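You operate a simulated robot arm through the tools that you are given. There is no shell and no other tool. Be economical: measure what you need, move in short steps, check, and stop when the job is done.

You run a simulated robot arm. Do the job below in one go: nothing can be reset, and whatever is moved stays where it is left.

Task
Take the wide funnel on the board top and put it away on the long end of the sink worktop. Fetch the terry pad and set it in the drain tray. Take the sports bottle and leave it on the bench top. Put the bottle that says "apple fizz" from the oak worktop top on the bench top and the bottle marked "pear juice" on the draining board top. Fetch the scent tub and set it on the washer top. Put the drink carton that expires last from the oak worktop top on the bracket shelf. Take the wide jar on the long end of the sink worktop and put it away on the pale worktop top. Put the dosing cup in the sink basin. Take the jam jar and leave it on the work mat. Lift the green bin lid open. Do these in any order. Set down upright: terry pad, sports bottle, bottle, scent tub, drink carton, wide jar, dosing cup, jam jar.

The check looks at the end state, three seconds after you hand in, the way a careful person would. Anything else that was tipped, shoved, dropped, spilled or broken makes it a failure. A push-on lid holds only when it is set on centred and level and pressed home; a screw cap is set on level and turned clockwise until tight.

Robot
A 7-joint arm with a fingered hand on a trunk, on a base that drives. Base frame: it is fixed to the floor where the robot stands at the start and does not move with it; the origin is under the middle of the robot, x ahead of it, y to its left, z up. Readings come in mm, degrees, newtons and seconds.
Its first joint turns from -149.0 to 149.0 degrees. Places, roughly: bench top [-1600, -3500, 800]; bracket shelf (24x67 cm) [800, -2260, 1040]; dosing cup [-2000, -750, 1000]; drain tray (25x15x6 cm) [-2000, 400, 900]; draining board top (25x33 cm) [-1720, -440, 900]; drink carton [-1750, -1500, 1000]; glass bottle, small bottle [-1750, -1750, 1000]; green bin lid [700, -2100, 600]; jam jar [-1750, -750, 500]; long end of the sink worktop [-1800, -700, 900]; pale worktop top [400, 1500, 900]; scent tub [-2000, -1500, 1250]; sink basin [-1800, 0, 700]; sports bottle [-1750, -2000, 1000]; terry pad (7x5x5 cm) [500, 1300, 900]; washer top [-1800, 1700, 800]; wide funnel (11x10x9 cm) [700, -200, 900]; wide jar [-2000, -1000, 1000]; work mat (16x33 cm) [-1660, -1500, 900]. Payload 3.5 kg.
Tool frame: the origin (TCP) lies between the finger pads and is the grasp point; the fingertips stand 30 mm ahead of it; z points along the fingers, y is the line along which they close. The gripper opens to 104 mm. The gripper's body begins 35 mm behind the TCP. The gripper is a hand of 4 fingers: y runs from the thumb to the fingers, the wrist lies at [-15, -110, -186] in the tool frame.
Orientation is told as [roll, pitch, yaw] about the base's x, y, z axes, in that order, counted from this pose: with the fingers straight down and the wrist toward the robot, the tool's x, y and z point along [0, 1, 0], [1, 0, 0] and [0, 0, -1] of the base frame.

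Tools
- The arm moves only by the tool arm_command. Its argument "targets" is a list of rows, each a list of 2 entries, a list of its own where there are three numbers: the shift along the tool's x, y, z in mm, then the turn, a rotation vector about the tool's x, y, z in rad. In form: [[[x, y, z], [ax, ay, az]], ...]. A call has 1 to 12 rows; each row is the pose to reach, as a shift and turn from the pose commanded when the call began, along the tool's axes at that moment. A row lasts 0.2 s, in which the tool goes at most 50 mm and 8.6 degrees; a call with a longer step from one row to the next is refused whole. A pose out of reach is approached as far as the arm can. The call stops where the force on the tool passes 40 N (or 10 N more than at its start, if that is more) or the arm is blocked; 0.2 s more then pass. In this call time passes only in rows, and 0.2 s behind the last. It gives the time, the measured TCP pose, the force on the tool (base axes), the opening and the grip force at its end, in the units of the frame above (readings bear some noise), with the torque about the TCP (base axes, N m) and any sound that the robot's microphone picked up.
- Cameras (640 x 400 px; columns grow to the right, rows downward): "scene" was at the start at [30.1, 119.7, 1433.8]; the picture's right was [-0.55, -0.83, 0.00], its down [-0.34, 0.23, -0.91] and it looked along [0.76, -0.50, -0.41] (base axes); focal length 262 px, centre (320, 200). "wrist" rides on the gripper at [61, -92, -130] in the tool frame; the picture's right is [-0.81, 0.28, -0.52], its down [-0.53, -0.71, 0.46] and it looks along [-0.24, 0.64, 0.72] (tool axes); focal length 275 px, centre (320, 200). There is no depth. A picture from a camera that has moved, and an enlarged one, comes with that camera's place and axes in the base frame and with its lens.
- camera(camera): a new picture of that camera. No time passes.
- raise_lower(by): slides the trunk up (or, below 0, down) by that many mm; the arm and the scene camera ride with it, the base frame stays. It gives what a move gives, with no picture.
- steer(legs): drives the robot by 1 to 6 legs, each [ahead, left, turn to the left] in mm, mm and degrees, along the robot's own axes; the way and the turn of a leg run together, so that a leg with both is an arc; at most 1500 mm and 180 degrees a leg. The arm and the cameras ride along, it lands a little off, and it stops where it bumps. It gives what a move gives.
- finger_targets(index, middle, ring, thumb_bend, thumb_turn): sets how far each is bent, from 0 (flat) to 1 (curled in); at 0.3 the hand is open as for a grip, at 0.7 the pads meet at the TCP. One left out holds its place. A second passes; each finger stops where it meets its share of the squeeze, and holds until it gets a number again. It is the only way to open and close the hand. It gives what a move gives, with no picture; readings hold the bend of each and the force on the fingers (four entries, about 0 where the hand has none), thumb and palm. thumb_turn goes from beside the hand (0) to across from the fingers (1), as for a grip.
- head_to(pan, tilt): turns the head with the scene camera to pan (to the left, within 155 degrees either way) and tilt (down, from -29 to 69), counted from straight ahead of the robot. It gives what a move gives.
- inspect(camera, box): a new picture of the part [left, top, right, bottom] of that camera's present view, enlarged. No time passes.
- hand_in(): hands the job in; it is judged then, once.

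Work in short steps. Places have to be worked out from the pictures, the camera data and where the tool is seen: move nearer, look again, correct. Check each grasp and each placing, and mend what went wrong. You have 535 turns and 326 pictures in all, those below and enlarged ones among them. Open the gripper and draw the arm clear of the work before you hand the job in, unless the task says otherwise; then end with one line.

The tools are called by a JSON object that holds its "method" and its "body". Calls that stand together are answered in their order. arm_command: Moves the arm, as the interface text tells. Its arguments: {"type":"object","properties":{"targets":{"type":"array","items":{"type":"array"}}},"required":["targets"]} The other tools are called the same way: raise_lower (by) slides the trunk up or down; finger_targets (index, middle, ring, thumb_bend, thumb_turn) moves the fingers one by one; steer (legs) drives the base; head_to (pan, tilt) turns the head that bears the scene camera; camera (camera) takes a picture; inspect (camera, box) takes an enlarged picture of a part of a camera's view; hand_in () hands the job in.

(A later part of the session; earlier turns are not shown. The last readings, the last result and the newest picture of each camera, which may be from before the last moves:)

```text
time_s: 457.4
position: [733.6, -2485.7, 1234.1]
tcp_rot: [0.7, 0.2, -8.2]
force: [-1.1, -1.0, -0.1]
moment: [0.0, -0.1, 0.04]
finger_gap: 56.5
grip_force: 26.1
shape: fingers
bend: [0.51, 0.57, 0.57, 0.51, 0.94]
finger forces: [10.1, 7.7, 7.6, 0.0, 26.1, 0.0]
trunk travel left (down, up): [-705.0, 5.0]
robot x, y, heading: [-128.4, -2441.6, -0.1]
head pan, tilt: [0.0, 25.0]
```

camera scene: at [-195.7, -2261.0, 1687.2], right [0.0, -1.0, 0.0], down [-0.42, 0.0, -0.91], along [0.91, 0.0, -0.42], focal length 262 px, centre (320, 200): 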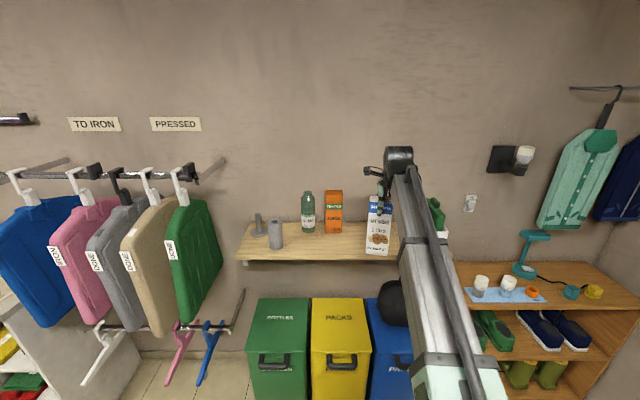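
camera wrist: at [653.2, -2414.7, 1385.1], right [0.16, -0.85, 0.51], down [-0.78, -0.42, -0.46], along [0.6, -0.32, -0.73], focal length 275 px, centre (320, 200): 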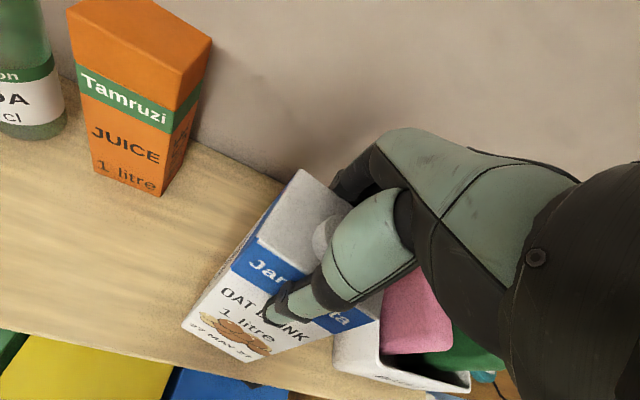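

Contact (load transferred). One more 3 mm, then release and rise.

{"method": "arm_command", "body": {"targets": [[[0, 0, 3], [0, 0, 0]]]}}

{"method": "finger_targets", "body": {"index": 0.45, "middle": 0.48, "ring": 0.48, "thumb_bend": 0.46}}

{"method": "finger_targets", "body": {"index": 0.35, "middle": 0.35, "ring": 0.35, "thumb_bend": 0.35}}

{"method": "arm_command", "body": {"targets": [[[0, 0, -20], [0, 0, 0]], [[0, 0, -60], [0, 0, 0]], [[0, 0, -105], [0, 0, 0]], [[0, 0, -150], [0, 0, 0]]]}}

{"method": "camera", "body": {"camera": "wrist"}}

{"method": "inspect", "body": {"camera": "scene", "box": [300, 140, 480, 290]}}

```text
time_s: 457.8
position: [733.9, -2486.1, 1233.2]
tcp_rot: [0.8, 0.1, -8.3]
force: [-2.1, -4.5, 14.1]
moment: [-0.1, -0.16, 0.02]
finger_gap: 56.6
grip_force: 26.4
shape: fingers
bend: [0.51, 0.57, 0.57, 0.51, 0.94]
finger forces: [9.9, 8.2, 7.8, 0.0, 28.1, 0.1]
trunk travel left (down, up): [-705.0, 5.0]
robot x, y, heading: [-126.3, -2441.7, 0.0]
head pan, tilt: [0.0, 25.0]
```

```text
time_s: 458.8
position: [734.3, -2484.1, 1230.7]
tcp_rot: [0.7, 0.3, -8.4]
force: [-1.9, 0.2, 2.4]
moment: [0.0, -0.03, -0.03]
finger_gap: 68.4
grip_force: 3.7
shape: fingers
bend: [0.44, 0.48, 0.48, 0.45, 0.97]
finger forces: [2.7, 0.0, 0.0, 0.0, 3.9, 0.1]
trunk travel left (down, up): [-705.0, 5.0]
robot x, y, heading: [-127.4, -2440.9, 0.2]
head pan, tilt: [0.0, 25.0]
```

```text
time_s: 459.8
position: [733.8, -2483.9, 1231.0]
tcp_rot: [0.8, 0.3, -8.3]
force: [-0.9, -0.4, -0.2]
moment: [-0.03, 0.0, -0.03]
finger_gap: 91.5
grip_force: 0.7
shape: fingers
bend: [0.35, 0.35, 0.35, 0.34, 0.97]
finger forces: [0.0, 0.0, 0.1, 0.0, 1.1, 0.0]
trunk travel left (down, up): [-705.0, 5.0]
robot x, y, heading: [-123.4, -2443.7, -0.1]
head pan, tilt: [0.0, 25.0]
```

```text
time_s: 460.8
position: [735.8, -2485.4, 1377.8]
tcp_rot: [0.8, 0.3, -8.3]
force: [0.7, -0.7, 0.7]
moment: [0.01, 0.0, -0.01]
finger_gap: 91.2
grip_force: 0.1
shape: fingers
bend: [0.35, 0.35, 0.35, 0.35, 0.97]
finger forces: [0.0, 0.0, 0.1, 0.1, 0.0, 0.1]
trunk travel left (down, up): [-705.0, 5.0]
robot x, y, heading: [-128.1, -2444.9, -0.0]
head pan, tilt: [0.0, 25.0]
```

```text
74 pictures are left
camera wrist: at [654.3, -2413.1, 1510.0], right [0.16, -0.85, 0.51], down [-0.78, -0.42, -0.46], along [0.6, -0.32, -0.73], focal length 275 px, centre (320, 200)
```

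wrist: 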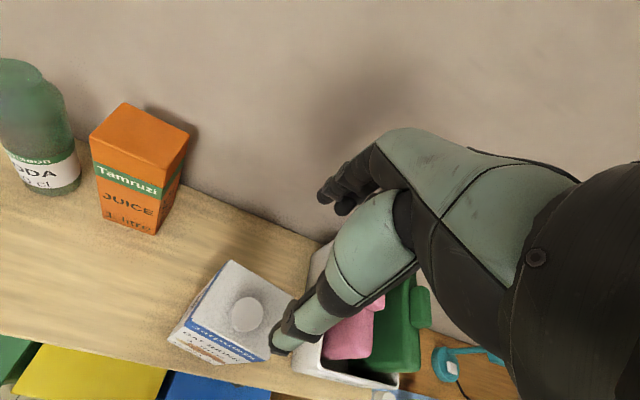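

```text
2.67 times, centred on (390, 215) of scene
camera zoom: at [-81.0, -2272.5, 1687.2], right [0.0, -1.0, 0.0], down [-0.42, 0.0, -0.91], along [0.91, 0.0, -0.42], focal length 698 px, centre (133, 160)
```

zoom: 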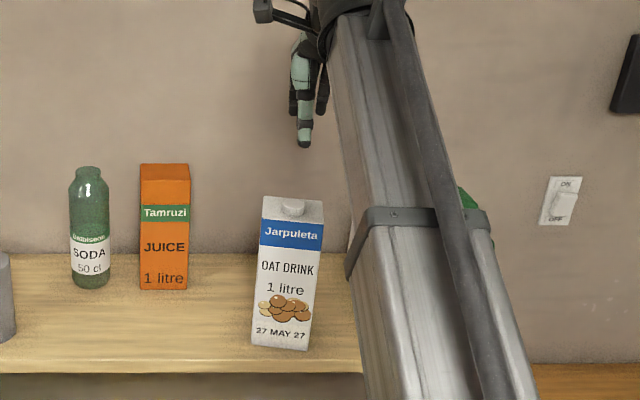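

The carton stands on the shelf. Last: the green bin lid. I back off, move in front of the green bin, and look at its handle.

{"method": "steer", "body": {"legs": [[-450, 0, 0], [0, 330, 0]]}}

{"method": "head_to", "body": {"pan": -10, "tilt": 40}}

{"method": "inspect", "body": {"camera": "scene", "box": [200, 100, 420, 300]}}

{"method": "camera", "body": {"camera": "scene"}}

```text
time_s: 465.4
position: [276.0, -2162.6, 1377.9]
tcp_rot: [0.7, 0.3, -8.8]
force: [0.3, 0.8, 0.0]
moment: [-0.04, 0.0, -0.02]
finger_gap: 91.0
grip_force: 0.1
shape: fingers
bend: [0.35, 0.35, 0.35, 0.35, 0.97]
finger forces: [0.0, 0.1, 0.0, 0.0, 0.0, 0.0]
trunk travel left (down, up): [-705.0, 5.0]
robot x, y, heading: [-586.6, -2114.6, -0.4]
head pan, tilt: [0.0, 25.0]
```

```text
time_s: 466.1
position: [277.5, -2162.3, 1377.7]
tcp_rot: [0.7, 0.3, -8.8]
force: [-0.7, -0.5, 0.0]
moment: [-0.02, 0.0, 0.02]
finger_gap: 90.9
grip_force: 0.0
shape: fingers
bend: [0.35, 0.35, 0.35, 0.35, 0.97]
finger forces: [0.0, 0.1, 0.0, 0.0, 0.1, 0.1]
trunk travel left (down, up): [-705.0, 5.0]
robot x, y, heading: [-586.7, -2110.3, -0.4]
head pan, tilt: [-10.0, 40.0]
```

```text
2.00 times, centred on (310, 200) of scene
camera zoom: at [-546.2, -1958.0, 1664.0], right [-0.18, -0.98, 0.0], down [-0.63, 0.12, -0.77], along [0.75, -0.14, -0.64], focal length 523 px, centre (340, 200)
```

zoom: 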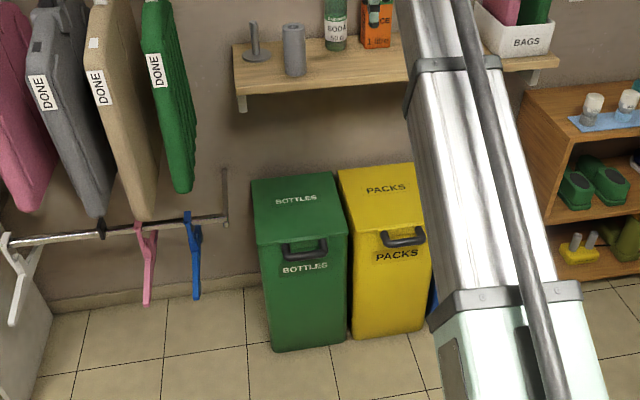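

```text
71 pictures are left
camera scene: at [-546.2, -1958.0, 1664.0], right [-0.18, -0.98, 0.0], down [-0.63, 0.12, -0.77], along [0.75, -0.14, -0.64], focal length 262 px, centre (320, 200)
```

scene: 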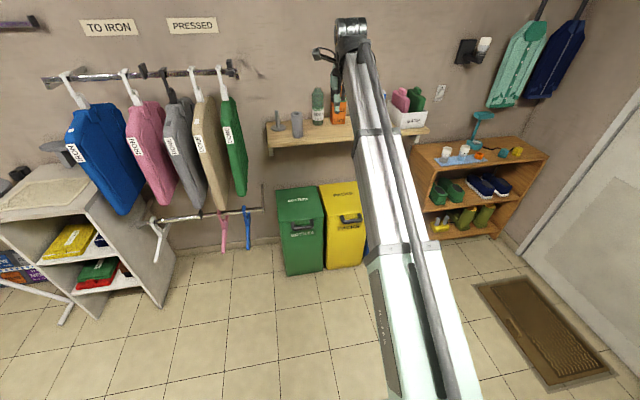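

{"method": "inspect", "body": {"camera": "scene", "box": [265, 170, 375, 290]}}

```text
3.33 times, centred on (320, 230) of scene
camera zoom: at [-546.2, -1958.0, 1664.0], right [-0.18, -0.98, 0.0], down [-0.63, 0.12, -0.77], along [0.75, -0.14, -0.64], focal length 872 px, centre (320, 100)
```

zoom: 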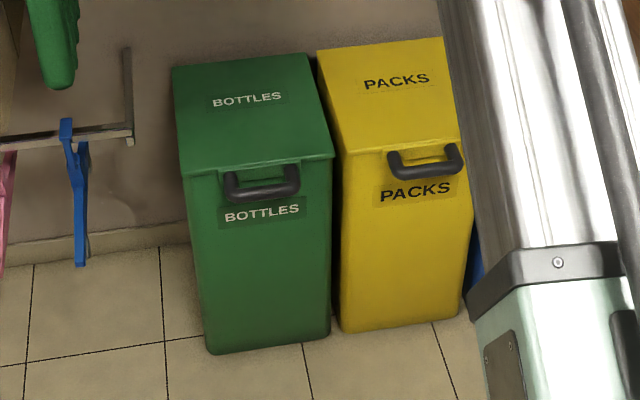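

The handle is a loop on the lid's front edge; lid spans x 545…850, y −1920…−2187, z≈600, hinged at the back. I'll lift it from below with the fingers pointing forward. I turn the hand to a forward pose (fingers on top, 75° tilt).

{"method": "arm_command", "body": {"targets": [[[0, 0, 0], [0, 0, -0.146]]]}}

{"method": "arm_command", "body": {"targets": [[[0, 0, 0], [-0.131, 0, 0]], [[0, 0, 0], [-0.262, 0, 0]], [[0, 0, 0], [-0.393, 0, 0]], [[0, 0, 0], [-0.524, 0, 0]], [[0, 0, 0], [-0.655, 0, 0]], [[0, 0, 0], [-0.785, 0, 0]], [[0, 0, 0], [-0.916, 0, 0]], [[0, 0, 0], [-1.047, 0, 0]], [[0, 0, 0], [-1.178, 0, 0]], [[0, 0, 0], [-1.309, 0, 0]]]}}

{"method": "finger_targets", "body": {"index": 0.3, "middle": 0.3, "ring": 0.3, "thumb_bend": 0.4}}

{"method": "raise_lower", "body": {"by": -400}}

{"method": "steer", "body": {"legs": [[0, 110, 0]]}}

{"method": "camera", "body": {"camera": "scene"}}

{"method": "camera", "body": {"camera": "wrist"}}

```text
time_s: 466.6
position: [276.6, -2164.1, 1378.5]
tcp_rot: [0.8, 0.2, -0.3]
force: [0.6, 0.3, 0.0]
moment: [-0.01, 0.04, -0.02]
finger_gap: 90.9
grip_force: 0.0
shape: fingers
bend: [0.35, 0.35, 0.35, 0.35, 0.97]
finger forces: [0.1, 0.0, 0.0, 0.1, 0.0, 0.0]
trunk travel left (down, up): [-705.0, 5.0]
robot x, y, heading: [-588.8, -2115.5, -0.2]
head pan, tilt: [-10.0, 40.0]
```

```text
time_s: 468.8
position: [277.4, -2151.9, 1376.9]
tcp_rot: [0.1, -67.1, 2.4]
force: [-0.5, -0.3, -0.4]
moment: [0.02, 0.01, -0.01]
finger_gap: 90.8
grip_force: 0.0
shape: fingers
bend: [0.35, 0.35, 0.35, 0.35, 0.97]
finger forces: [0.0, 0.0, 0.0, 0.0, 0.1, 0.0]
out of reach, approached as far as the arm can: row 9, 10
trunk travel left (down, up): [-705.0, 5.0]
robot x, y, heading: [-585.7, -2112.6, -0.3]
head pan, tilt: [-10.0, 40.0]
```

```text
time_s: 469.8
position: [277.8, -2151.2, 1377.0]
tcp_rot: [0.2, -67.2, 2.4]
force: [0.7, -0.3, 0.1]
moment: [-0.02, 0.02, 0.0]
finger_gap: 90.6
grip_force: 0.0
shape: fingers
bend: [0.3, 0.3, 0.3, 0.4, 0.97]
finger forces: [0.0, 0.0, 0.0, 0.1, 0.1, 0.1]
trunk travel left (down, up): [-705.0, 5.0]
robot x, y, heading: [-584.8, -2113.9, -0.4]
head pan, tilt: [-10.0, 40.0]
```

```text
time_s: 473.6
position: [276.9, -2150.3, 977.9]
tcp_rot: [0.2, -67.2, 2.3]
force: [-0.5, -0.3, -0.3]
moment: [0.01, 0.0, 0.0]
finger_gap: 91.1
grip_force: 0.0
shape: fingers
bend: [0.3, 0.3, 0.3, 0.4, 0.97]
finger forces: [0.0, 0.0, 0.1, 0.0, 0.1, 0.0]
trunk travel left (down, up): [-305.0, 405.0]
robot x, y, heading: [-585.6, -2116.4, -0.3]
head pan, tilt: [-10.0, 40.0]
```

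```text
time_s: 474.8
position: [277.9, -2041.4, 978.1]
tcp_rot: [0.1, -67.4, 2.5]
force: [-0.2, 0.0, 0.5]
moment: [-0.02, 0.06, 0.03]
finger_gap: 90.7
grip_force: 0.1
shape: fingers
bend: [0.3, 0.3, 0.3, 0.4, 0.97]
finger forces: [0.0, 0.0, 0.0, 0.0, 0.1, 0.1]
trunk travel left (down, up): [-305.0, 405.0]
robot x, y, heading: [-584.7, -2000.7, -0.5]
head pan, tilt: [-10.0, 40.0]
```

```text
69 pictures are left
camera scene: at [-545.7, -1848.9, 1264.0], right [-0.18, -0.98, 0.0], down [-0.63, 0.12, -0.77], along [0.75, -0.14, -0.64], focal length 262 px, centre (320, 200)
```

scene: 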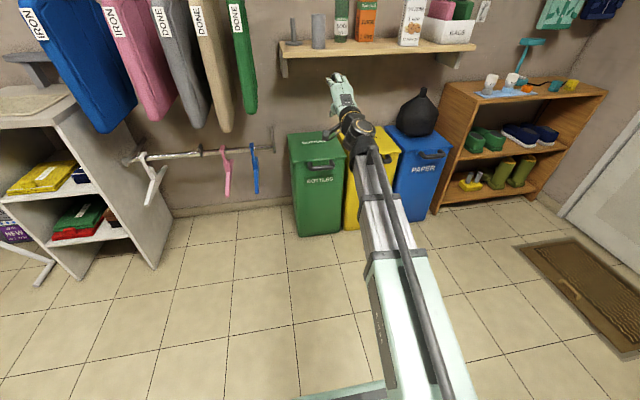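

```text
68 pictures are left
camera wrist: at [119.7, -1986.6, 942.8], right [-0.33, -0.83, 0.45], down [0.17, -0.52, -0.83], along [0.93, -0.2, 0.31], focal length 275 px, centre (320, 200)
```

wrist: 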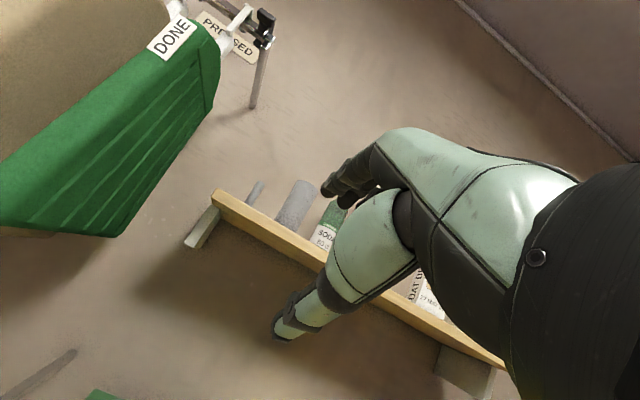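

The pose is near full reach; I pull the hand back 300 mm, lower the trunk, and bring the TCP to z≈480 in front of the bin.

{"method": "arm_command", "body": {"targets": [[[0, -17, -40], [0, 0, 0]], [[0, -34, -79], [0, 0, 0]], [[0, -50, -118], [0, 0, 0]], [[0, -67, -158], [0, 0, 0]], [[0, -84, -197], [0, 0, 0]], [[0, -100, -236], [0, 0, 0]], [[0, -117, -276], [0, 0, 0]]]}}

{"method": "raise_lower", "body": {"by": -300}}

{"method": "arm_command", "body": {"targets": [[[0, -40, 17], [0, 0, 0]], [[0, -80, 34], [0, 0, 0]], [[0, -120, 51], [0, 0, 0]], [[0, -160, 68], [0, 0, 0]], [[0, -180, 76], [0, 0, 0]]]}}

{"method": "steer", "body": {"legs": [[350, 0, 0]]}}

{"method": "head_to", "body": {"pan": -15, "tilt": 35}}

{"method": "camera", "body": {"camera": "scene"}}

{"method": "camera", "body": {"camera": "wrist"}}

```text
time_s: 476.4
position: [44.2, -2071.4, 1007.5]
tcp_rot: [0.2, -67.2, 2.7]
force: [1.5, 1.2, -0.7]
moment: [0.0, -0.01, 0.0]
finger_gap: 90.9
grip_force: 0.1
shape: fingers
bend: [0.3, 0.3, 0.3, 0.4, 0.97]
finger forces: [0.0, 0.1, 0.0, 0.1, 0.0, 0.0]
out of reach, approached as far as the arm can: row 6, 7
trunk travel left (down, up): [-305.0, 405.0]
robot x, y, heading: [-585.0, -2007.1, -0.2]
head pan, tilt: [-10.0, 40.0]
```

```text
time_s: 479.4
position: [45.0, -2070.7, 705.6]
tcp_rot: [0.2, -67.2, 2.7]
force: [0.2, -0.6, 0.2]
moment: [0.03, 0.04, 0.05]
finger_gap: 90.9
grip_force: 0.0
shape: fingers
bend: [0.3, 0.3, 0.3, 0.4, 0.97]
finger forces: [0.0, 0.1, 0.1, 0.1, 0.0, 0.0]
trunk travel left (down, up): [-5.0, 705.0]
robot x, y, heading: [-583.8, -2008.2, -0.3]
head pan, tilt: [-10.0, 40.0]
```

```text
time_s: 480.6
position: [72.7, -2081.3, 508.1]
tcp_rot: [0.2, -67.2, 2.4]
force: [0.3, 0.2, 1.3]
moment: [0.01, 0.0, 0.03]
finger_gap: 90.9
grip_force: 0.1
shape: fingers
bend: [0.3, 0.3, 0.3, 0.4, 0.97]
finger forces: [0.0, 0.0, 0.0, 0.0, 0.1, 0.0]
out of reach, approached as far as the arm can: row 1, 2, 3, 4, 5
trunk travel left (down, up): [-5.0, 705.0]
robot x, y, heading: [-583.7, -2008.1, -0.4]
head pan, tilt: [-10.0, 40.0]
```

```text
time_s: 482.8
position: [423.9, -2082.2, 508.2]
tcp_rot: [0.2, -67.2, 2.6]
force: [-1.4, 0.9, 0.3]
moment: [0.01, 0.0, 0.01]
finger_gap: 90.9
grip_force: 0.1
shape: fingers
bend: [0.3, 0.3, 0.3, 0.4, 0.97]
finger forces: [0.0, 0.0, 0.0, 0.0, 0.1, 0.0]
trunk travel left (down, up): [-5.0, 705.0]
robot x, y, heading: [-232.9, -2006.6, -0.1]
head pan, tilt: [-10.0, 40.0]
```

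```text
time_s: 483.5
position: [422.9, -2081.5, 507.5]
tcp_rot: [0.3, -67.2, 2.7]
force: [0.1, -0.1, -0.5]
moment: [0.01, -0.02, -0.01]
finger_gap: 91.0
grip_force: 0.3
shape: fingers
bend: [0.3, 0.3, 0.3, 0.4, 0.97]
finger forces: [0.2, 0.0, 0.1, 0.0, 0.0, 0.0]
trunk travel left (down, up): [-5.0, 705.0]
robot x, y, heading: [-233.9, -2006.3, -0.2]
head pan, tilt: [-15.0, 35.0]
```

```text
67 pictures are left
camera scene: at [-194.7, -1858.8, 971.5], right [-0.26, -0.96, 0.0], down [-0.55, 0.15, -0.82], along [0.79, -0.22, -0.57], focal length 262 px, centre (320, 200)
```

scene: 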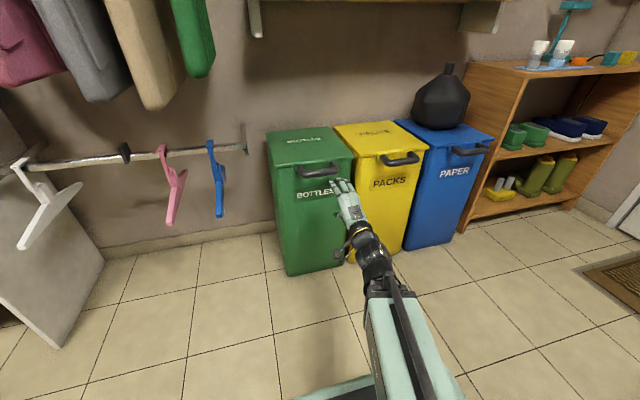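

```text
66 pictures are left
camera wrist: at [264.3, -2028.7, 473.8], right [-0.33, -0.83, 0.45], down [0.17, -0.52, -0.83], along [0.93, -0.2, 0.31], focal length 275 px, centre (320, 200)
```

wrist: 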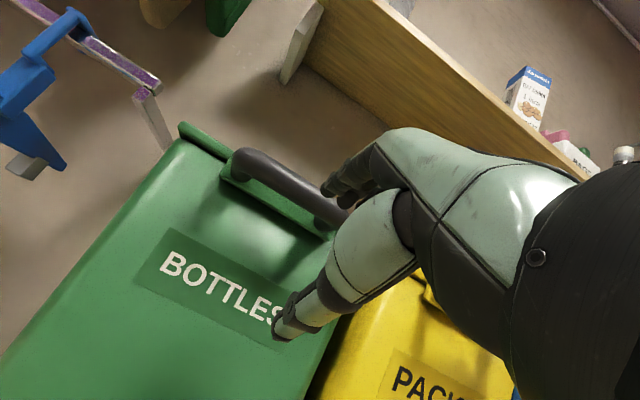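

From below I see the bar: centre ≈(538,-2056), z≈553; lid front edge x≈582, hinge ≈(894,560). I'll pinch the bar (fingers above, thumb below). First align height and y.

{"method": "arm_command", "body": {"targets": [[[12, 20, -9], [0, 0, 0]], [[25, 42, -18], [0, 0, 0]]]}}

{"method": "steer", "body": {"legs": [[60, 0, 0]]}}

{"method": "inspect", "body": {"camera": "scene", "box": [260, 110, 400, 230]}}

{"method": "camera", "body": {"camera": "wrist"}}

```text
time_s: 484.1
position: [429.7, -2059.3, 554.1]
tcp_rot: [0.3, -67.2, 2.7]
force: [0.2, -0.2, 0.5]
moment: [0.01, 0.04, 0.03]
finger_gap: 90.6
grip_force: 0.0
shape: fingers
bend: [0.3, 0.3, 0.3, 0.4, 0.97]
finger forces: [0.1, 0.0, 0.0, 0.0, 0.0, 0.1]
out of reach, approached as far as the arm can: row 1, 2
trunk travel left (down, up): [-5.0, 705.0]
robot x, y, heading: [-231.0, -2009.6, -0.5]
head pan, tilt: [-15.0, 35.0]
```

```text
time_s: 485.1
position: [492.0, -2058.4, 553.5]
tcp_rot: [0.1, -67.2, 2.7]
force: [0.1, 0.2, -0.3]
moment: [0.01, -0.01, 0.0]
finger_gap: 90.9
grip_force: 0.1
shape: fingers
bend: [0.3, 0.3, 0.3, 0.4, 0.97]
finger forces: [0.0, 0.1, 0.0, 0.1, 0.1, 0.0]
trunk travel left (down, up): [-5.0, 705.0]
robot x, y, heading: [-171.9, -2001.9, -0.2]
head pan, tilt: [-15.0, 35.0]
```

```text
3.33 times, centred on (330, 170) of scene
camera zoom: at [-132.6, -1859.1, 971.5], right [-0.26, -0.96, 0.0], down [-0.55, 0.15, -0.82], along [0.79, -0.22, -0.57], focal length 872 px, centre (287, 300)
```

zoom: 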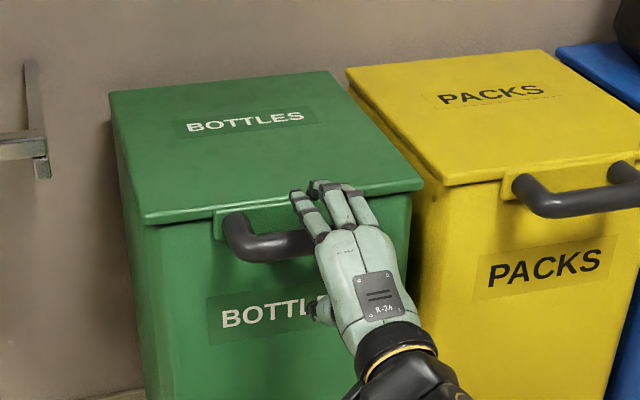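

```text
64 pictures are left
camera wrist: at [333.8, -2005.6, 519.4], right [-0.33, -0.83, 0.45], down [0.17, -0.52, -0.83], along [0.93, -0.2, 0.31], focal length 275 px, centre (320, 200)
```

wrist: 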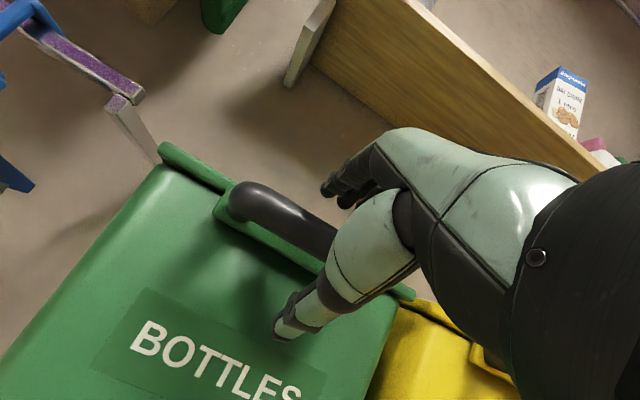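

The bar lies between fingers (above) and thumb (below). I advance 32 mm and close.

{"method": "steer", "body": {"legs": [[32, 0, 0]]}}

{"method": "finger_targets", "body": {"index": 0.5, "middle": 0.5, "ring": 0.5, "thumb_bend": 0.55}}

{"method": "camera", "body": {"camera": "wrist"}}

{"method": "inspect", "body": {"camera": "scene", "box": [260, 110, 400, 230]}}

```text
time_s: 485.9
position: [524.9, -2060.1, 554.0]
tcp_rot: [0.1, -67.2, 2.7]
force: [0.0, 0.3, -0.5]
moment: [-0.02, 0.02, -0.01]
finger_gap: 91.0
grip_force: 0.0
shape: fingers
bend: [0.3, 0.3, 0.3, 0.4, 0.97]
finger forces: [0.0, 0.0, 0.1, 0.0, 0.0, 0.1]
trunk travel left (down, up): [-5.0, 705.0]
robot x, y, heading: [-135.7, -2010.4, -0.1]
head pan, tilt: [-15.0, 35.0]
```

```text
time_s: 486.9
position: [524.4, -2059.3, 554.5]
tcp_rot: [0.2, -67.2, 2.6]
force: [-0.9, -0.3, 0.1]
moment: [0.0, 0.0, 0.01]
finger_gap: 46.1
grip_force: 0.0
shape: fingers
bend: [0.5, 0.5, 0.5, 0.55, 0.97]
finger forces: [0.1, 0.0, 0.1, 0.0, 0.1, 0.0]
trunk travel left (down, up): [-5.0, 705.0]
robot x, y, heading: [-137.1, -2003.6, -0.3]
head pan, tilt: [-15.0, 35.0]
```

```text
63 pictures are left
camera wrist: at [366.0, -2006.1, 519.4], right [-0.33, -0.83, 0.45], down [0.17, -0.52, -0.83], along [0.93, -0.2, 0.31], focal length 275 px, centre (320, 200)
```

wrist: 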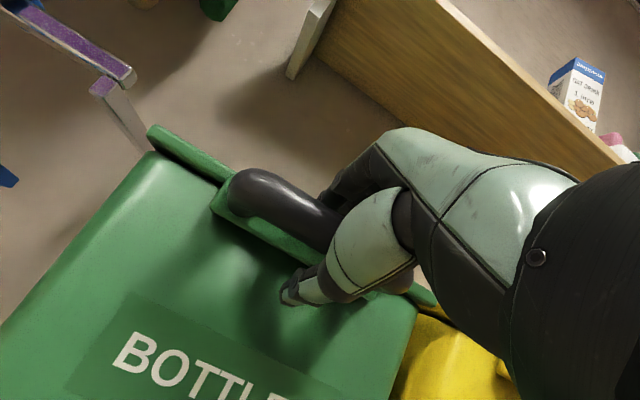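

```text
3.33 times, centred on (330, 170) of scene
camera zoom: at [-100.3, -1859.3, 971.5], right [-0.26, -0.96, 0.0], down [-0.55, 0.15, -0.82], along [0.79, -0.22, -0.57], focal length 872 px, centre (287, 300)
```

zoom: 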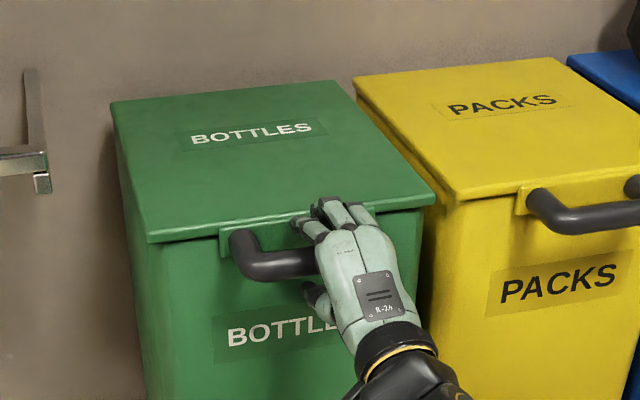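

Close firmly on the bar.

{"method": "finger_targets", "body": {"index": 0.7, "middle": 0.7, "ring": 0.7, "thumb_bend": 0.75}}

{"method": "inspect", "body": {"camera": "wrist", "box": [180, 120, 440, 320]}}

```text
time_s: 487.9
position: [523.7, -2059.5, 553.9]
tcp_rot: [0.2, -67.2, 2.6]
force: [2.7, -0.4, -1.0]
moment: [-0.02, -0.04, -0.01]
finger_gap: 3.3
grip_force: 5.4
shape: fingers
bend: [0.65, 0.7, 0.7, 0.73, 0.97]
finger forces: [5.5, 0.1, 0.0, 0.0, 5.4, 0.0]
trunk travel left (down, up): [-5.0, 705.0]
robot x, y, heading: [-144.3, -2006.8, -0.6]
head pan, tilt: [-15.0, 35.0]
```

```text
2.00 times, centred on (310, 220) of wrist
camera zoom: at [366.1, -2006.2, 519.3], right [-0.33, -0.83, 0.45], down [0.17, -0.52, -0.83], along [0.93, -0.2, 0.31], focal length 551 px, centre (340, 160)
```

zoom: 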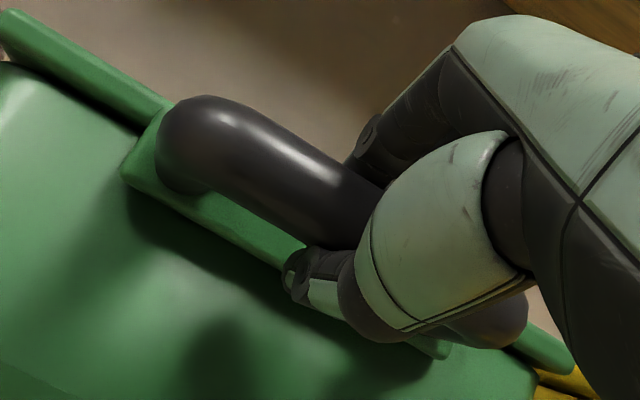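

The fingers hook fully around the bar. I lift along the lid's arc, first 21°.

{"method": "arm_command", "body": {"targets": [[[0, 20.8, -7.3], [0, 0, 0]], [[0, 41.7, -14.6], [0, 0, 0]], [[0, 63, -19.5], [0, 0, 0]], [[0, 85, -23.9], [0, 0, 0]], [[0, 107, -26.3], [0, 0, 0]], [[0, 128.9, -28.1], [0, 0, 0]]]}}

{"method": "inspect", "body": {"camera": "scene", "box": [240, 70, 420, 230]}}

```text
time_s: 489.3
position: [548.9, -2059.4, 684.5]
tcp_rot: [0.2, -67.2, 2.9]
force: [3.1, -1.2, -2.5]
moment: [-0.01, 0.1, -0.04]
finger_gap: 2.1
grip_force: 5.0
shape: fingers
bend: [0.66, 0.7, 0.7, 0.73, 0.97]
finger forces: [5.5, 0.1, 0.0, 0.1, 5.0, 0.1]
trunk travel left (down, up): [-5.0, 705.0]
robot x, y, heading: [-138.4, -2008.6, -0.1]
head pan, tilt: [-15.0, 35.0]
```

```text
2.50 times, centred on (330, 150) of scene
camera zoom: at [-100.0, -1859.4, 971.5], right [-0.26, -0.96, 0.0], down [-0.55, 0.15, -0.82], along [0.79, -0.22, -0.57], focal length 654 px, centre (295, 325)
```

zoom: 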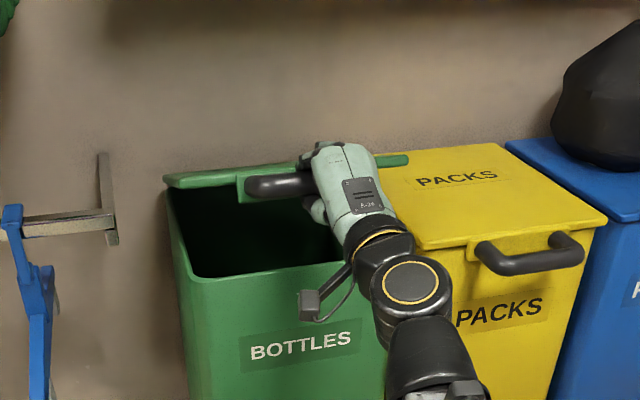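

The lid opens with little force. I continue the arc to ~56°.

{"method": "arm_command", "body": {"targets": [[[0, 22, 0.5], [0, 0, 0]], [[0, 44.2, 1.4], [0, 0, 0]], [[0, 66, 4.5], [0, 0, 0]], [[0, 87.9, 8.1], [0, 0, 0]], [[0, 109, 14], [0, 0, 0]], [[0, 130.2, 20.2], [0, 0, 0]], [[0, 151, 28.5], [0, 0, 0]], [[0, 171, 37.2], [0, 0, 0]], [[0, 190, 48], [0, 0, 0]], [[0, 209.5, 59.2], [0, 0, 0]]]}}

{"method": "inspect", "body": {"camera": "scene", "box": [240, 30, 420, 190]}}

{"method": "camera", "body": {"camera": "wrist"}}

```text
time_s: 491.5
position: [681.3, -2053.1, 854.4]
tcp_rot: [0.2, -67.1, 2.7]
force: [0.4, -1.9, -2.5]
moment: [-0.01, 0.06, 0.06]
finger_gap: 0.0
grip_force: 1.7
shape: fingers
bend: [0.68, 0.7, 0.7, 0.74, 0.97]
finger forces: [1.5, 0.0, 0.1, 0.0, 2.7, 0.0]
trunk travel left (down, up): [-5.0, 705.0]
robot x, y, heading: [-141.9, -2006.4, -0.4]
head pan, tilt: [-15.0, 35.0]
```

```text
2.50 times, centred on (330, 110) of scene
camera zoom: at [-100.2, -1859.3, 971.5], right [-0.26, -0.96, 0.0], down [-0.55, 0.15, -0.82], along [0.79, -0.22, -0.57], focal length 654 px, centre (295, 425)
```

zoom: 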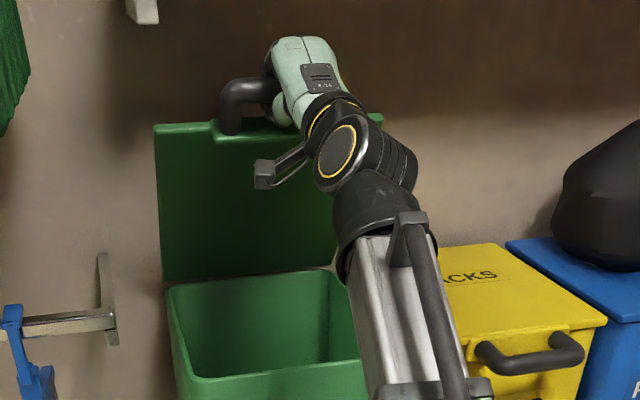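

```text
58 pictures are left
camera wrist: at [522.7, -2000.2, 819.9], right [-0.33, -0.83, 0.45], down [0.17, -0.52, -0.83], along [0.93, -0.2, 0.31], focal length 275 px, centre (320, 200)
```

wrist: 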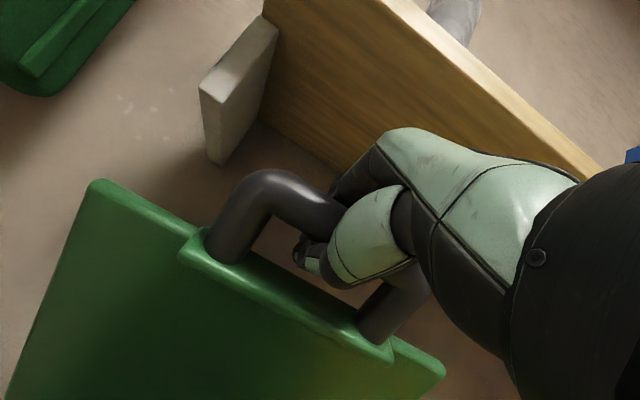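

Lid at ≈56°. I continue to ≈70° keeping below the shelf.

{"method": "arm_command", "body": {"targets": [[[0, 18, 12.5], [0, 0, 0]], [[0, 35.5, 26.3], [0, 0, 0]], [[0, 52, 41], [0, 0, 0]], [[0, 67.5, 56.9], [0, 0, 0]]]}}

{"method": "camera", "body": {"camera": "wrist"}}

{"method": "head_to", "body": {"pan": -15, "tilt": 10}}

{"method": "inspect", "body": {"camera": "scene", "box": [220, 100, 440, 290]}}

```text
time_s: 492.5
position: [762.3, -2048.5, 894.0]
tcp_rot: [0.2, -67.2, 2.7]
force: [-1.4, 0.0, -1.2]
moment: [-0.01, 0.0, -0.03]
finger_gap: 0.0
grip_force: 0.3
shape: fingers
bend: [0.68, 0.7, 0.7, 0.74, 0.97]
finger forces: [0.0, 0.1, 0.0, 0.1, 1.3, 0.0]
trunk travel left (down, up): [-5.0, 705.0]
robot x, y, heading: [-135.5, -2006.4, -0.3]
head pan, tilt: [-15.0, 35.0]
```

```text
57 pictures are left
camera wrist: at [603.8, -1995.5, 859.2], right [-0.33, -0.83, 0.45], down [0.17, -0.52, -0.83], along [0.93, -0.2, 0.31], focal length 275 px, centre (320, 200)
```

wrist: 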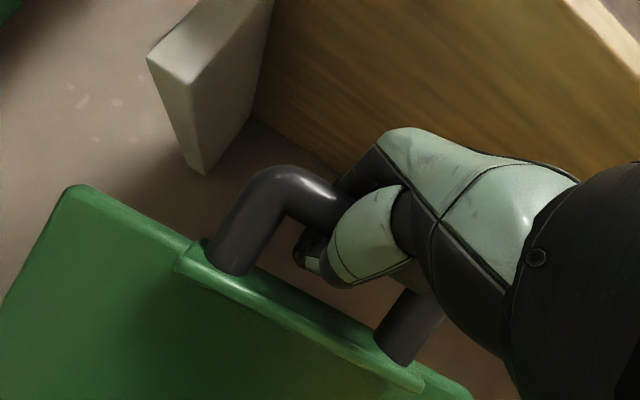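

```text
time_s: 493.4
position: [762.3, -2049.2, 894.0]
tcp_rot: [0.1, -67.1, 2.7]
force: [-0.2, -0.2, -1.3]
moment: [-0.02, -0.03, 0.03]
finger_gap: 0.1
grip_force: 0.1
shape: fingers
bend: [0.68, 0.7, 0.7, 0.74, 0.97]
finger forces: [0.0, 0.0, 0.0, 0.0, 1.2, 0.0]
trunk travel left (down, up): [-5.0, 705.0]
robot x, y, heading: [-140.2, -2007.0, -0.2]
head pan, tilt: [-15.0, 10.0]
```

```text
2.11 times, centred on (330, 195) of scene
camera zoom: at [-95.5, -1860.6, 1011.6], right [-0.26, -0.96, 0.0], down [-0.17, 0.05, -0.98], along [0.95, -0.26, -0.17], focal length 551 px, centre (299, 210)
```

zoom: 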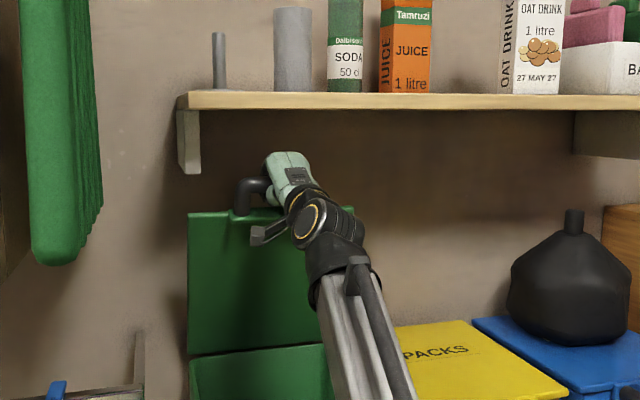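

Hand top is only ~57 mm above the TCP, so there is room under the shelf. I continue to ≈84°.

{"method": "arm_command", "body": {"targets": [[[0, 18, 20], [0, 0, 0]], [[0, 33, 41], [0, 0, 0]], [[0, 47, 62], [0, 0, 0]], [[0, 58, 82], [0, 0, 0]]]}}

{"method": "camera", "body": {"camera": "wrist"}}

{"method": "inspect", "body": {"camera": "scene", "box": [220, 100, 440, 290]}}

```text
time_s: 494.4
position: [857.7, -2043.3, 915.2]
tcp_rot: [0.2, -67.2, 2.8]
force: [-0.6, 0.6, -0.2]
moment: [0.01, -0.03, 0.0]
finger_gap: 0.0
grip_force: 0.2
shape: fingers
bend: [0.68, 0.7, 0.7, 0.74, 0.97]
finger forces: [0.0, 0.0, 0.0, 0.0, 0.3, 0.0]
trunk travel left (down, up): [-5.0, 705.0]
robot x, y, heading: [-141.4, -2003.6, -0.2]
head pan, tilt: [-15.0, 10.0]
```

```text
55 pictures are left
camera wrist: at [699.5, -1989.6, 881.4], right [-0.33, -0.83, 0.45], down [0.17, -0.52, -0.83], along [0.93, -0.2, 0.31], focal length 275 px, centre (320, 200)
```

wrist: 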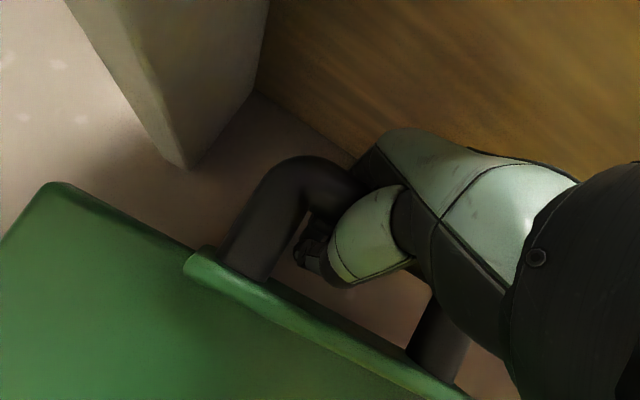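

```text
2.11 times, centred on (330, 195) of scene
camera zoom: at [-95.7, -1860.6, 1011.7], right [-0.26, -0.96, 0.0], down [-0.17, 0.05, -0.98], along [0.95, -0.26, -0.17], focal length 551 px, centre (299, 210)
```

zoom: 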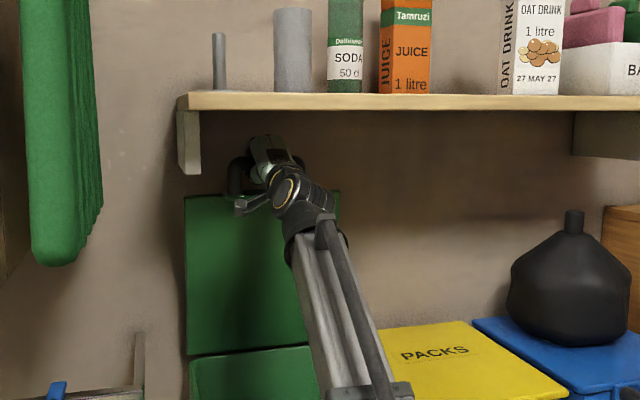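

Load is near zero—almost vertical. I push a bit further, watching for the wall.

{"method": "arm_command", "body": {"targets": [[[0, 8, 18], [0, 0, 0]], [[0, 15, 35], [0, 0, 0]]]}}

{"method": "arm_command", "body": {"targets": [[[0, 6, 17], [0, 0, 0]]]}}

{"method": "inspect", "body": {"camera": "scene", "box": [220, 100, 440, 290]}}

{"method": "camera", "body": {"camera": "wrist"}}

```text
time_s: 495.0
position: [886.5, -2042.7, 913.0]
tcp_rot: [0.1, -67.3, 2.9]
force: [-20.2, -0.2, -7.5]
moment: [-0.14, -0.61, 0.12]
finger_gap: 0.0
grip_force: 12.6
shape: fingers
bend: [0.69, 0.7, 0.7, 0.74, 0.97]
finger forces: [0.1, 0.0, 0.1, 0.0, 20.0, 5.1]
trunk travel left (down, up): [-5.0, 705.0]
robot x, y, heading: [-139.3, -2007.3, -0.5]
head pan, tilt: [-15.0, 10.0]
stopped in row 2: the force on the tool passed its limit (the readings are from after the stop); the commanded pose is now the measured one
```

```text
time_s: 495.3
position: [887.2, -2042.2, 912.7]
tcp_rot: [-0.1, -67.3, 3.2]
force: [-24.1, 1.4, -5.4]
moment: [-0.21, -0.57, 0.09]
finger_gap: 0.0
grip_force: 15.4
shape: fingers
bend: [0.69, 0.7, 0.7, 0.74, 0.97]
finger forces: [0.1, 0.0, 0.1, 0.0, 20.5, 9.5]
trunk travel left (down, up): [-5.0, 705.0]
robot x, y, heading: [-142.8, -2006.3, -0.2]
head pan, tilt: [-15.0, 10.0]
stopped in row 1: the force on the tool passed its limit (the readings are from after the stop); the commanded pose is now the measured one
```

```text
2.11 times, centred on (330, 195) of scene
camera zoom: at [-97.8, -1860.6, 1011.8], right [-0.26, -0.96, 0.0], down [-0.17, 0.05, -0.98], along [0.95, -0.26, -0.17], focal length 551 px, centre (299, 210)
```

zoom: 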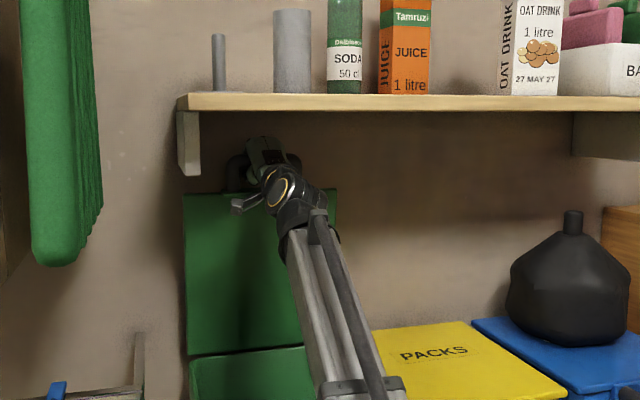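

```text
52 pictures are left
camera wrist: at [728.6, -1989.0, 878.9], right [-0.33, -0.83, 0.45], down [0.17, -0.53, -0.83], along [0.93, -0.2, 0.31], focal length 275 px, centre (320, 200)
```

wrist: 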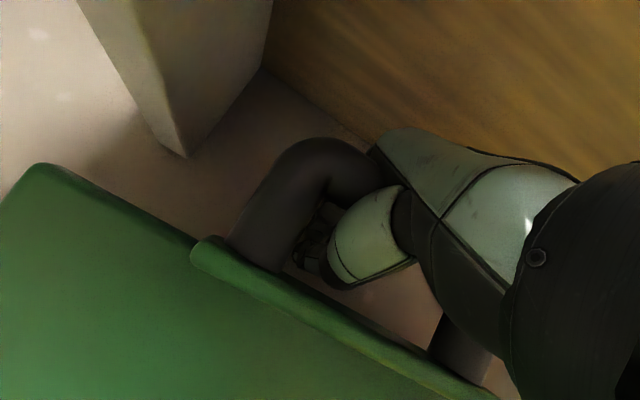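

The lid has reached its stop. I relieve pressure slightly, then open fingers (just enough) and thumb, watching whether the lid stays.

{"method": "arm_command", "body": {"targets": [[[0, -4, -9], [0, 0, 0]]]}}

{"method": "finger_targets", "body": {"index": 0.5, "middle": 0.5, "ring": 0.5, "thumb_bend": 0.45}}

{"method": "camera", "body": {"camera": "wrist"}}

```text
time_s: 495.7
position: [880.4, -2043.2, 913.1]
tcp_rot: [0.0, -67.2, 2.9]
force: [0.7, -0.3, -0.4]
moment: [0.03, 0.01, 0.0]
finger_gap: 0.1
grip_force: 0.5
shape: fingers
bend: [0.68, 0.7, 0.7, 0.74, 0.97]
finger forces: [0.2, 0.0, 0.0, 0.0, 0.0, 0.2]
trunk travel left (down, up): [-5.0, 705.0]
robot x, y, heading: [-137.3, -2006.5, -0.2]
head pan, tilt: [-15.0, 10.0]
```

```text
time_s: 496.7
position: [877.6, -2043.5, 914.7]
tcp_rot: [-0.1, -67.3, 2.9]
force: [-0.4, 1.5, 17.6]
moment: [0.14, 0.12, -0.01]
finger_gap: 42.2
grip_force: 14.7
shape: fingers
bend: [0.5, 0.5, 0.5, 0.53, 0.97]
finger forces: [0.0, 0.0, 0.0, 0.0, 28.1, 0.1]
trunk travel left (down, up): [-5.0, 705.0]
robot x, y, heading: [-140.0, -2004.4, -0.0]
head pan, tilt: [-15.0, 10.0]
```

```text
51 pictures are left
camera wrist: at [719.6, -1990.2, 880.8], right [-0.33, -0.83, 0.45], down [0.17, -0.52, -0.83], along [0.93, -0.2, 0.32], focal length 275 px, centre (320, 200)
```

wrist: 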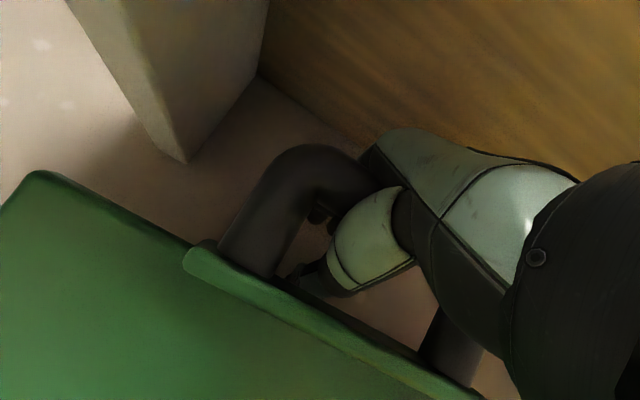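

The thumb presses on the lid's edge when opening; I bend it back slightly and slide the hand out backwards.

{"method": "finger_targets", "body": {"thumb_bend": 0.6}}

{"method": "arm_command", "body": {"targets": [[[0, -5, -12], [0, 0, 0]]]}}

{"method": "camera", "body": {"camera": "wrist"}}

```text
time_s: 497.7
position: [880.4, -2042.8, 913.8]
tcp_rot: [0.0, -67.1, 3.0]
force: [0.4, 0.6, 4.3]
moment: [0.04, 0.04, 0.03]
finger_gap: 35.6
grip_force: 2.7
shape: fingers
bend: [0.5, 0.5, 0.5, 0.62, 0.98]
finger forces: [0.0, 0.0, 0.0, 0.1, 4.7, 0.2]
trunk travel left (down, up): [-5.0, 705.0]
robot x, y, heading: [-142.7, -2006.3, -0.2]
head pan, tilt: [-15.0, 10.0]
```

```text
time_s: 498.1
position: [867.8, -2043.1, 911.7]
tcp_rot: [-0.1, -67.2, 2.9]
force: [1.5, -1.2, 0.3]
moment: [0.0, -0.22, 0.04]
finger_gap: 35.7
grip_force: 4.4
shape: fingers
bend: [0.5, 0.5, 0.5, 0.62, 0.98]
finger forces: [0.0, 0.1, 0.0, 0.1, 8.7, 0.1]
trunk travel left (down, up): [-5.0, 705.0]
robot x, y, heading: [-140.6, -2007.5, -0.3]
head pan, tilt: [-15.0, 10.0]
```

```text
50 pictures are left
camera wrist: at [709.0, -1990.3, 877.4], right [-0.33, -0.83, 0.45], down [0.17, -0.52, -0.83], along [0.93, -0.2, 0.31], focal length 275 px, centre (320, 200)
```

wrist: 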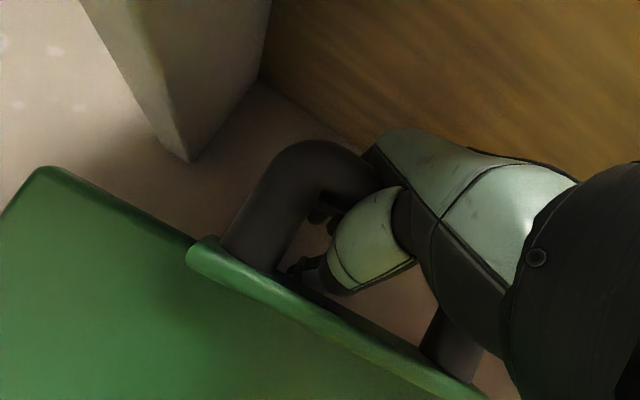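

I open the fingers a little more, raise the hand ~12 mm so the thumb clears the lid edge, then straighten the thumb.

{"method": "finger_targets", "body": {"index": 0.43, "middle": 0.43, "ring": 0.43}}

{"method": "arm_command", "body": {"targets": [[[0, 11, -4.6], [0, 0, 0]]]}}

{"method": "finger_targets", "body": {"thumb_bend": 0.52}}

{"method": "inspect", "body": {"camera": "wrist", "box": [180, 100, 440, 320]}}

```text
time_s: 499.1
position: [868.4, -2044.7, 911.6]
tcp_rot: [0.0, -67.2, 2.8]
force: [0.3, -1.5, -1.6]
moment: [-0.02, -0.32, 0.05]
finger_gap: 45.4
grip_force: 4.8
shape: fingers
bend: [0.43, 0.43, 0.43, 0.62, 0.98]
finger forces: [0.0, 0.0, 0.1, 0.0, 9.7, 0.0]
trunk travel left (down, up): [-5.0, 705.0]
robot x, y, heading: [-138.9, -2008.5, -0.4]
head pan, tilt: [-15.0, 10.0]
```

```text
time_s: 499.5
position: [867.1, -2043.2, 922.6]
tcp_rot: [0.0, -67.1, 3.0]
force: [0.2, 0.3, -1.8]
moment: [0.0, -0.1, 0.0]
finger_gap: 49.0
grip_force: 0.1
shape: fingers
bend: [0.43, 0.43, 0.43, 0.6, 0.98]
finger forces: [0.1, 0.0, 0.0, 0.0, 1.7, 0.1]
trunk travel left (down, up): [-5.0, 705.0]
robot x, y, heading: [-141.4, -2006.4, -0.4]
head pan, tilt: [-15.0, 10.0]
```

```text
time_s: 500.5
position: [866.7, -2044.2, 924.1]
tcp_rot: [0.0, -67.1, 3.0]
force: [0.4, -0.2, 0.6]
moment: [0.01, 0.0, -0.01]
finger_gap: 57.9
grip_force: 0.1
shape: fingers
bend: [0.43, 0.43, 0.43, 0.52, 0.98]
finger forces: [0.0, 0.0, 0.0, 0.0, 0.8, 0.0]
trunk travel left (down, up): [-5.0, 705.0]
robot x, y, heading: [-144.1, -2006.8, -0.6]
head pan, tilt: [-15.0, 10.0]
```

```text
1.82 times, centred on (310, 210) of wrist
camera zoom: at [707.7, -1990.3, 889.4], right [-0.33, -0.83, 0.45], down [0.17, -0.52, -0.83], along [0.93, -0.2, 0.31], focal length 500 px, centre (338, 182)
```

zoom: 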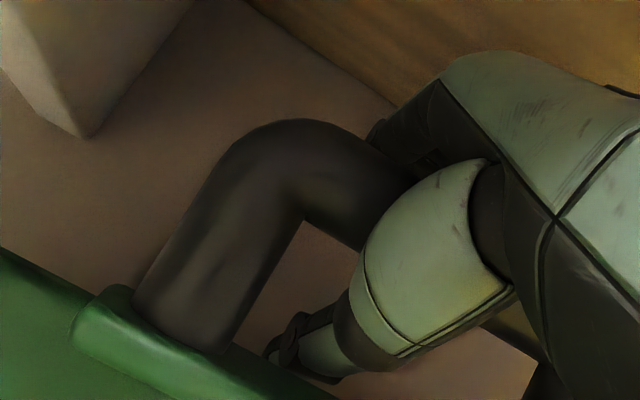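

Thumb is nearly free. I retreat 20 mm and check whether the lid stays.

{"method": "arm_command", "body": {"targets": [[[0, -8, -18], [0, 0, 0]]]}}

{"method": "camera", "body": {"camera": "wrist"}}

{"method": "inspect", "body": {"camera": "scene", "box": [220, 100, 440, 290]}}

```text
time_s: 500.9
position: [845.9, -2042.8, 922.9]
tcp_rot: [-0.1, -67.1, 3.0]
force: [1.1, 0.2, 2.1]
moment: [0.0, -0.01, 0.0]
finger_gap: 55.4
grip_force: 0.7
shape: fingers
bend: [0.43, 0.43, 0.43, 0.54, 0.98]
finger forces: [0.0, 0.1, 0.0, 0.1, 2.2, 0.0]
trunk travel left (down, up): [-5.0, 705.0]
robot x, y, heading: [-140.4, -2005.2, -0.1]
head pan, tilt: [-15.0, 10.0]
```

```text
48 pictures are left
camera wrist: at [687.4, -1989.8, 888.5], right [-0.33, -0.83, 0.46], down [0.17, -0.53, -0.83], along [0.93, -0.2, 0.31], focal length 275 px, centre (320, 200)
```

wrist: 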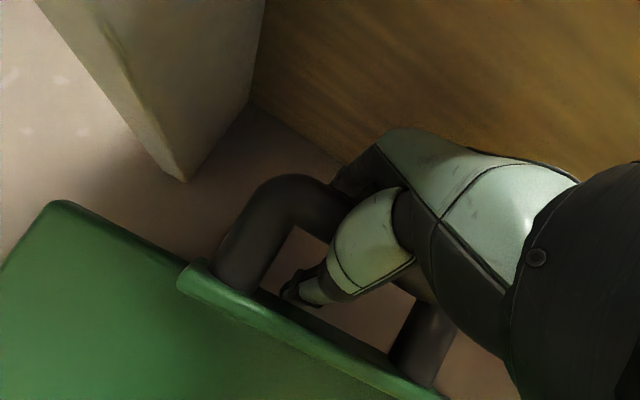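

```text
2.11 times, centred on (330, 195) of scene
camera zoom: at [-96.4, -1860.6, 1011.7], right [-0.26, -0.96, 0.0], down [-0.17, 0.05, -0.98], along [0.95, -0.26, -0.17], focal length 551 px, centre (299, 210)
```

zoom: 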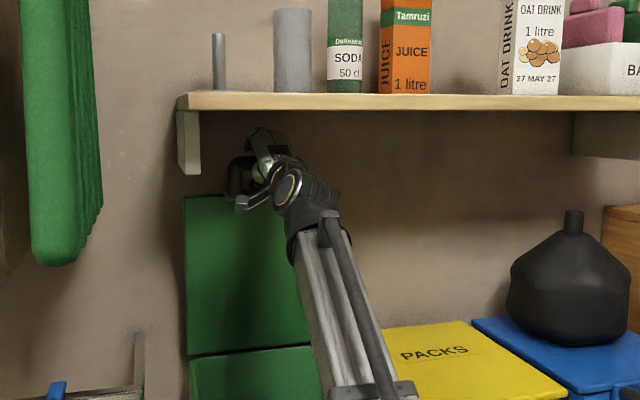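

Continue retreating.

{"method": "arm_command", "body": {"targets": [[[0, -8, -18], [0, 0, 0]], [[0, -16, -37], [0, 0, 0]]]}}

{"method": "camera", "body": {"camera": "wrist"}}

```text
time_s: 501.5
position: [806.2, -2048.4, 921.5]
tcp_rot: [-0.1, -67.1, 2.9]
force: [-0.3, -0.4, 1.6]
moment: [0.01, -0.02, -0.01]
finger_gap: 56.8
grip_force: 0.3
shape: fingers
bend: [0.43, 0.43, 0.43, 0.53, 0.97]
finger forces: [0.1, 0.0, 0.1, 0.0, 1.3, 0.0]
trunk travel left (down, up): [-5.0, 705.0]
robot x, y, heading: [-137.8, -2007.6, -0.1]
head pan, tilt: [-15.0, 10.0]
```

```text
46 pictures are left
camera wrist: at [647.0, -1994.0, 888.4], right [-0.33, -0.83, 0.45], down [0.17, -0.53, -0.83], along [0.93, -0.2, 0.31], focal length 275 px, centre (320, 200)
```

wrist: 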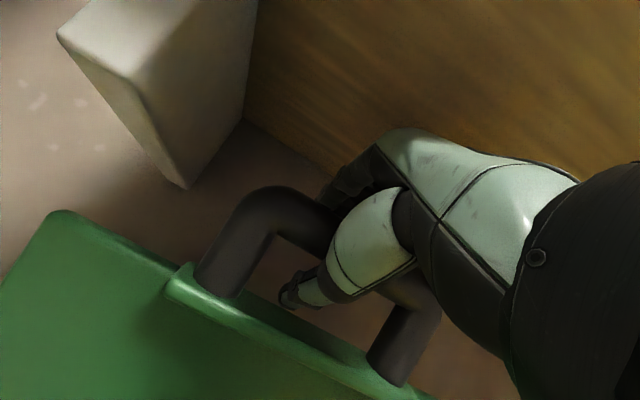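

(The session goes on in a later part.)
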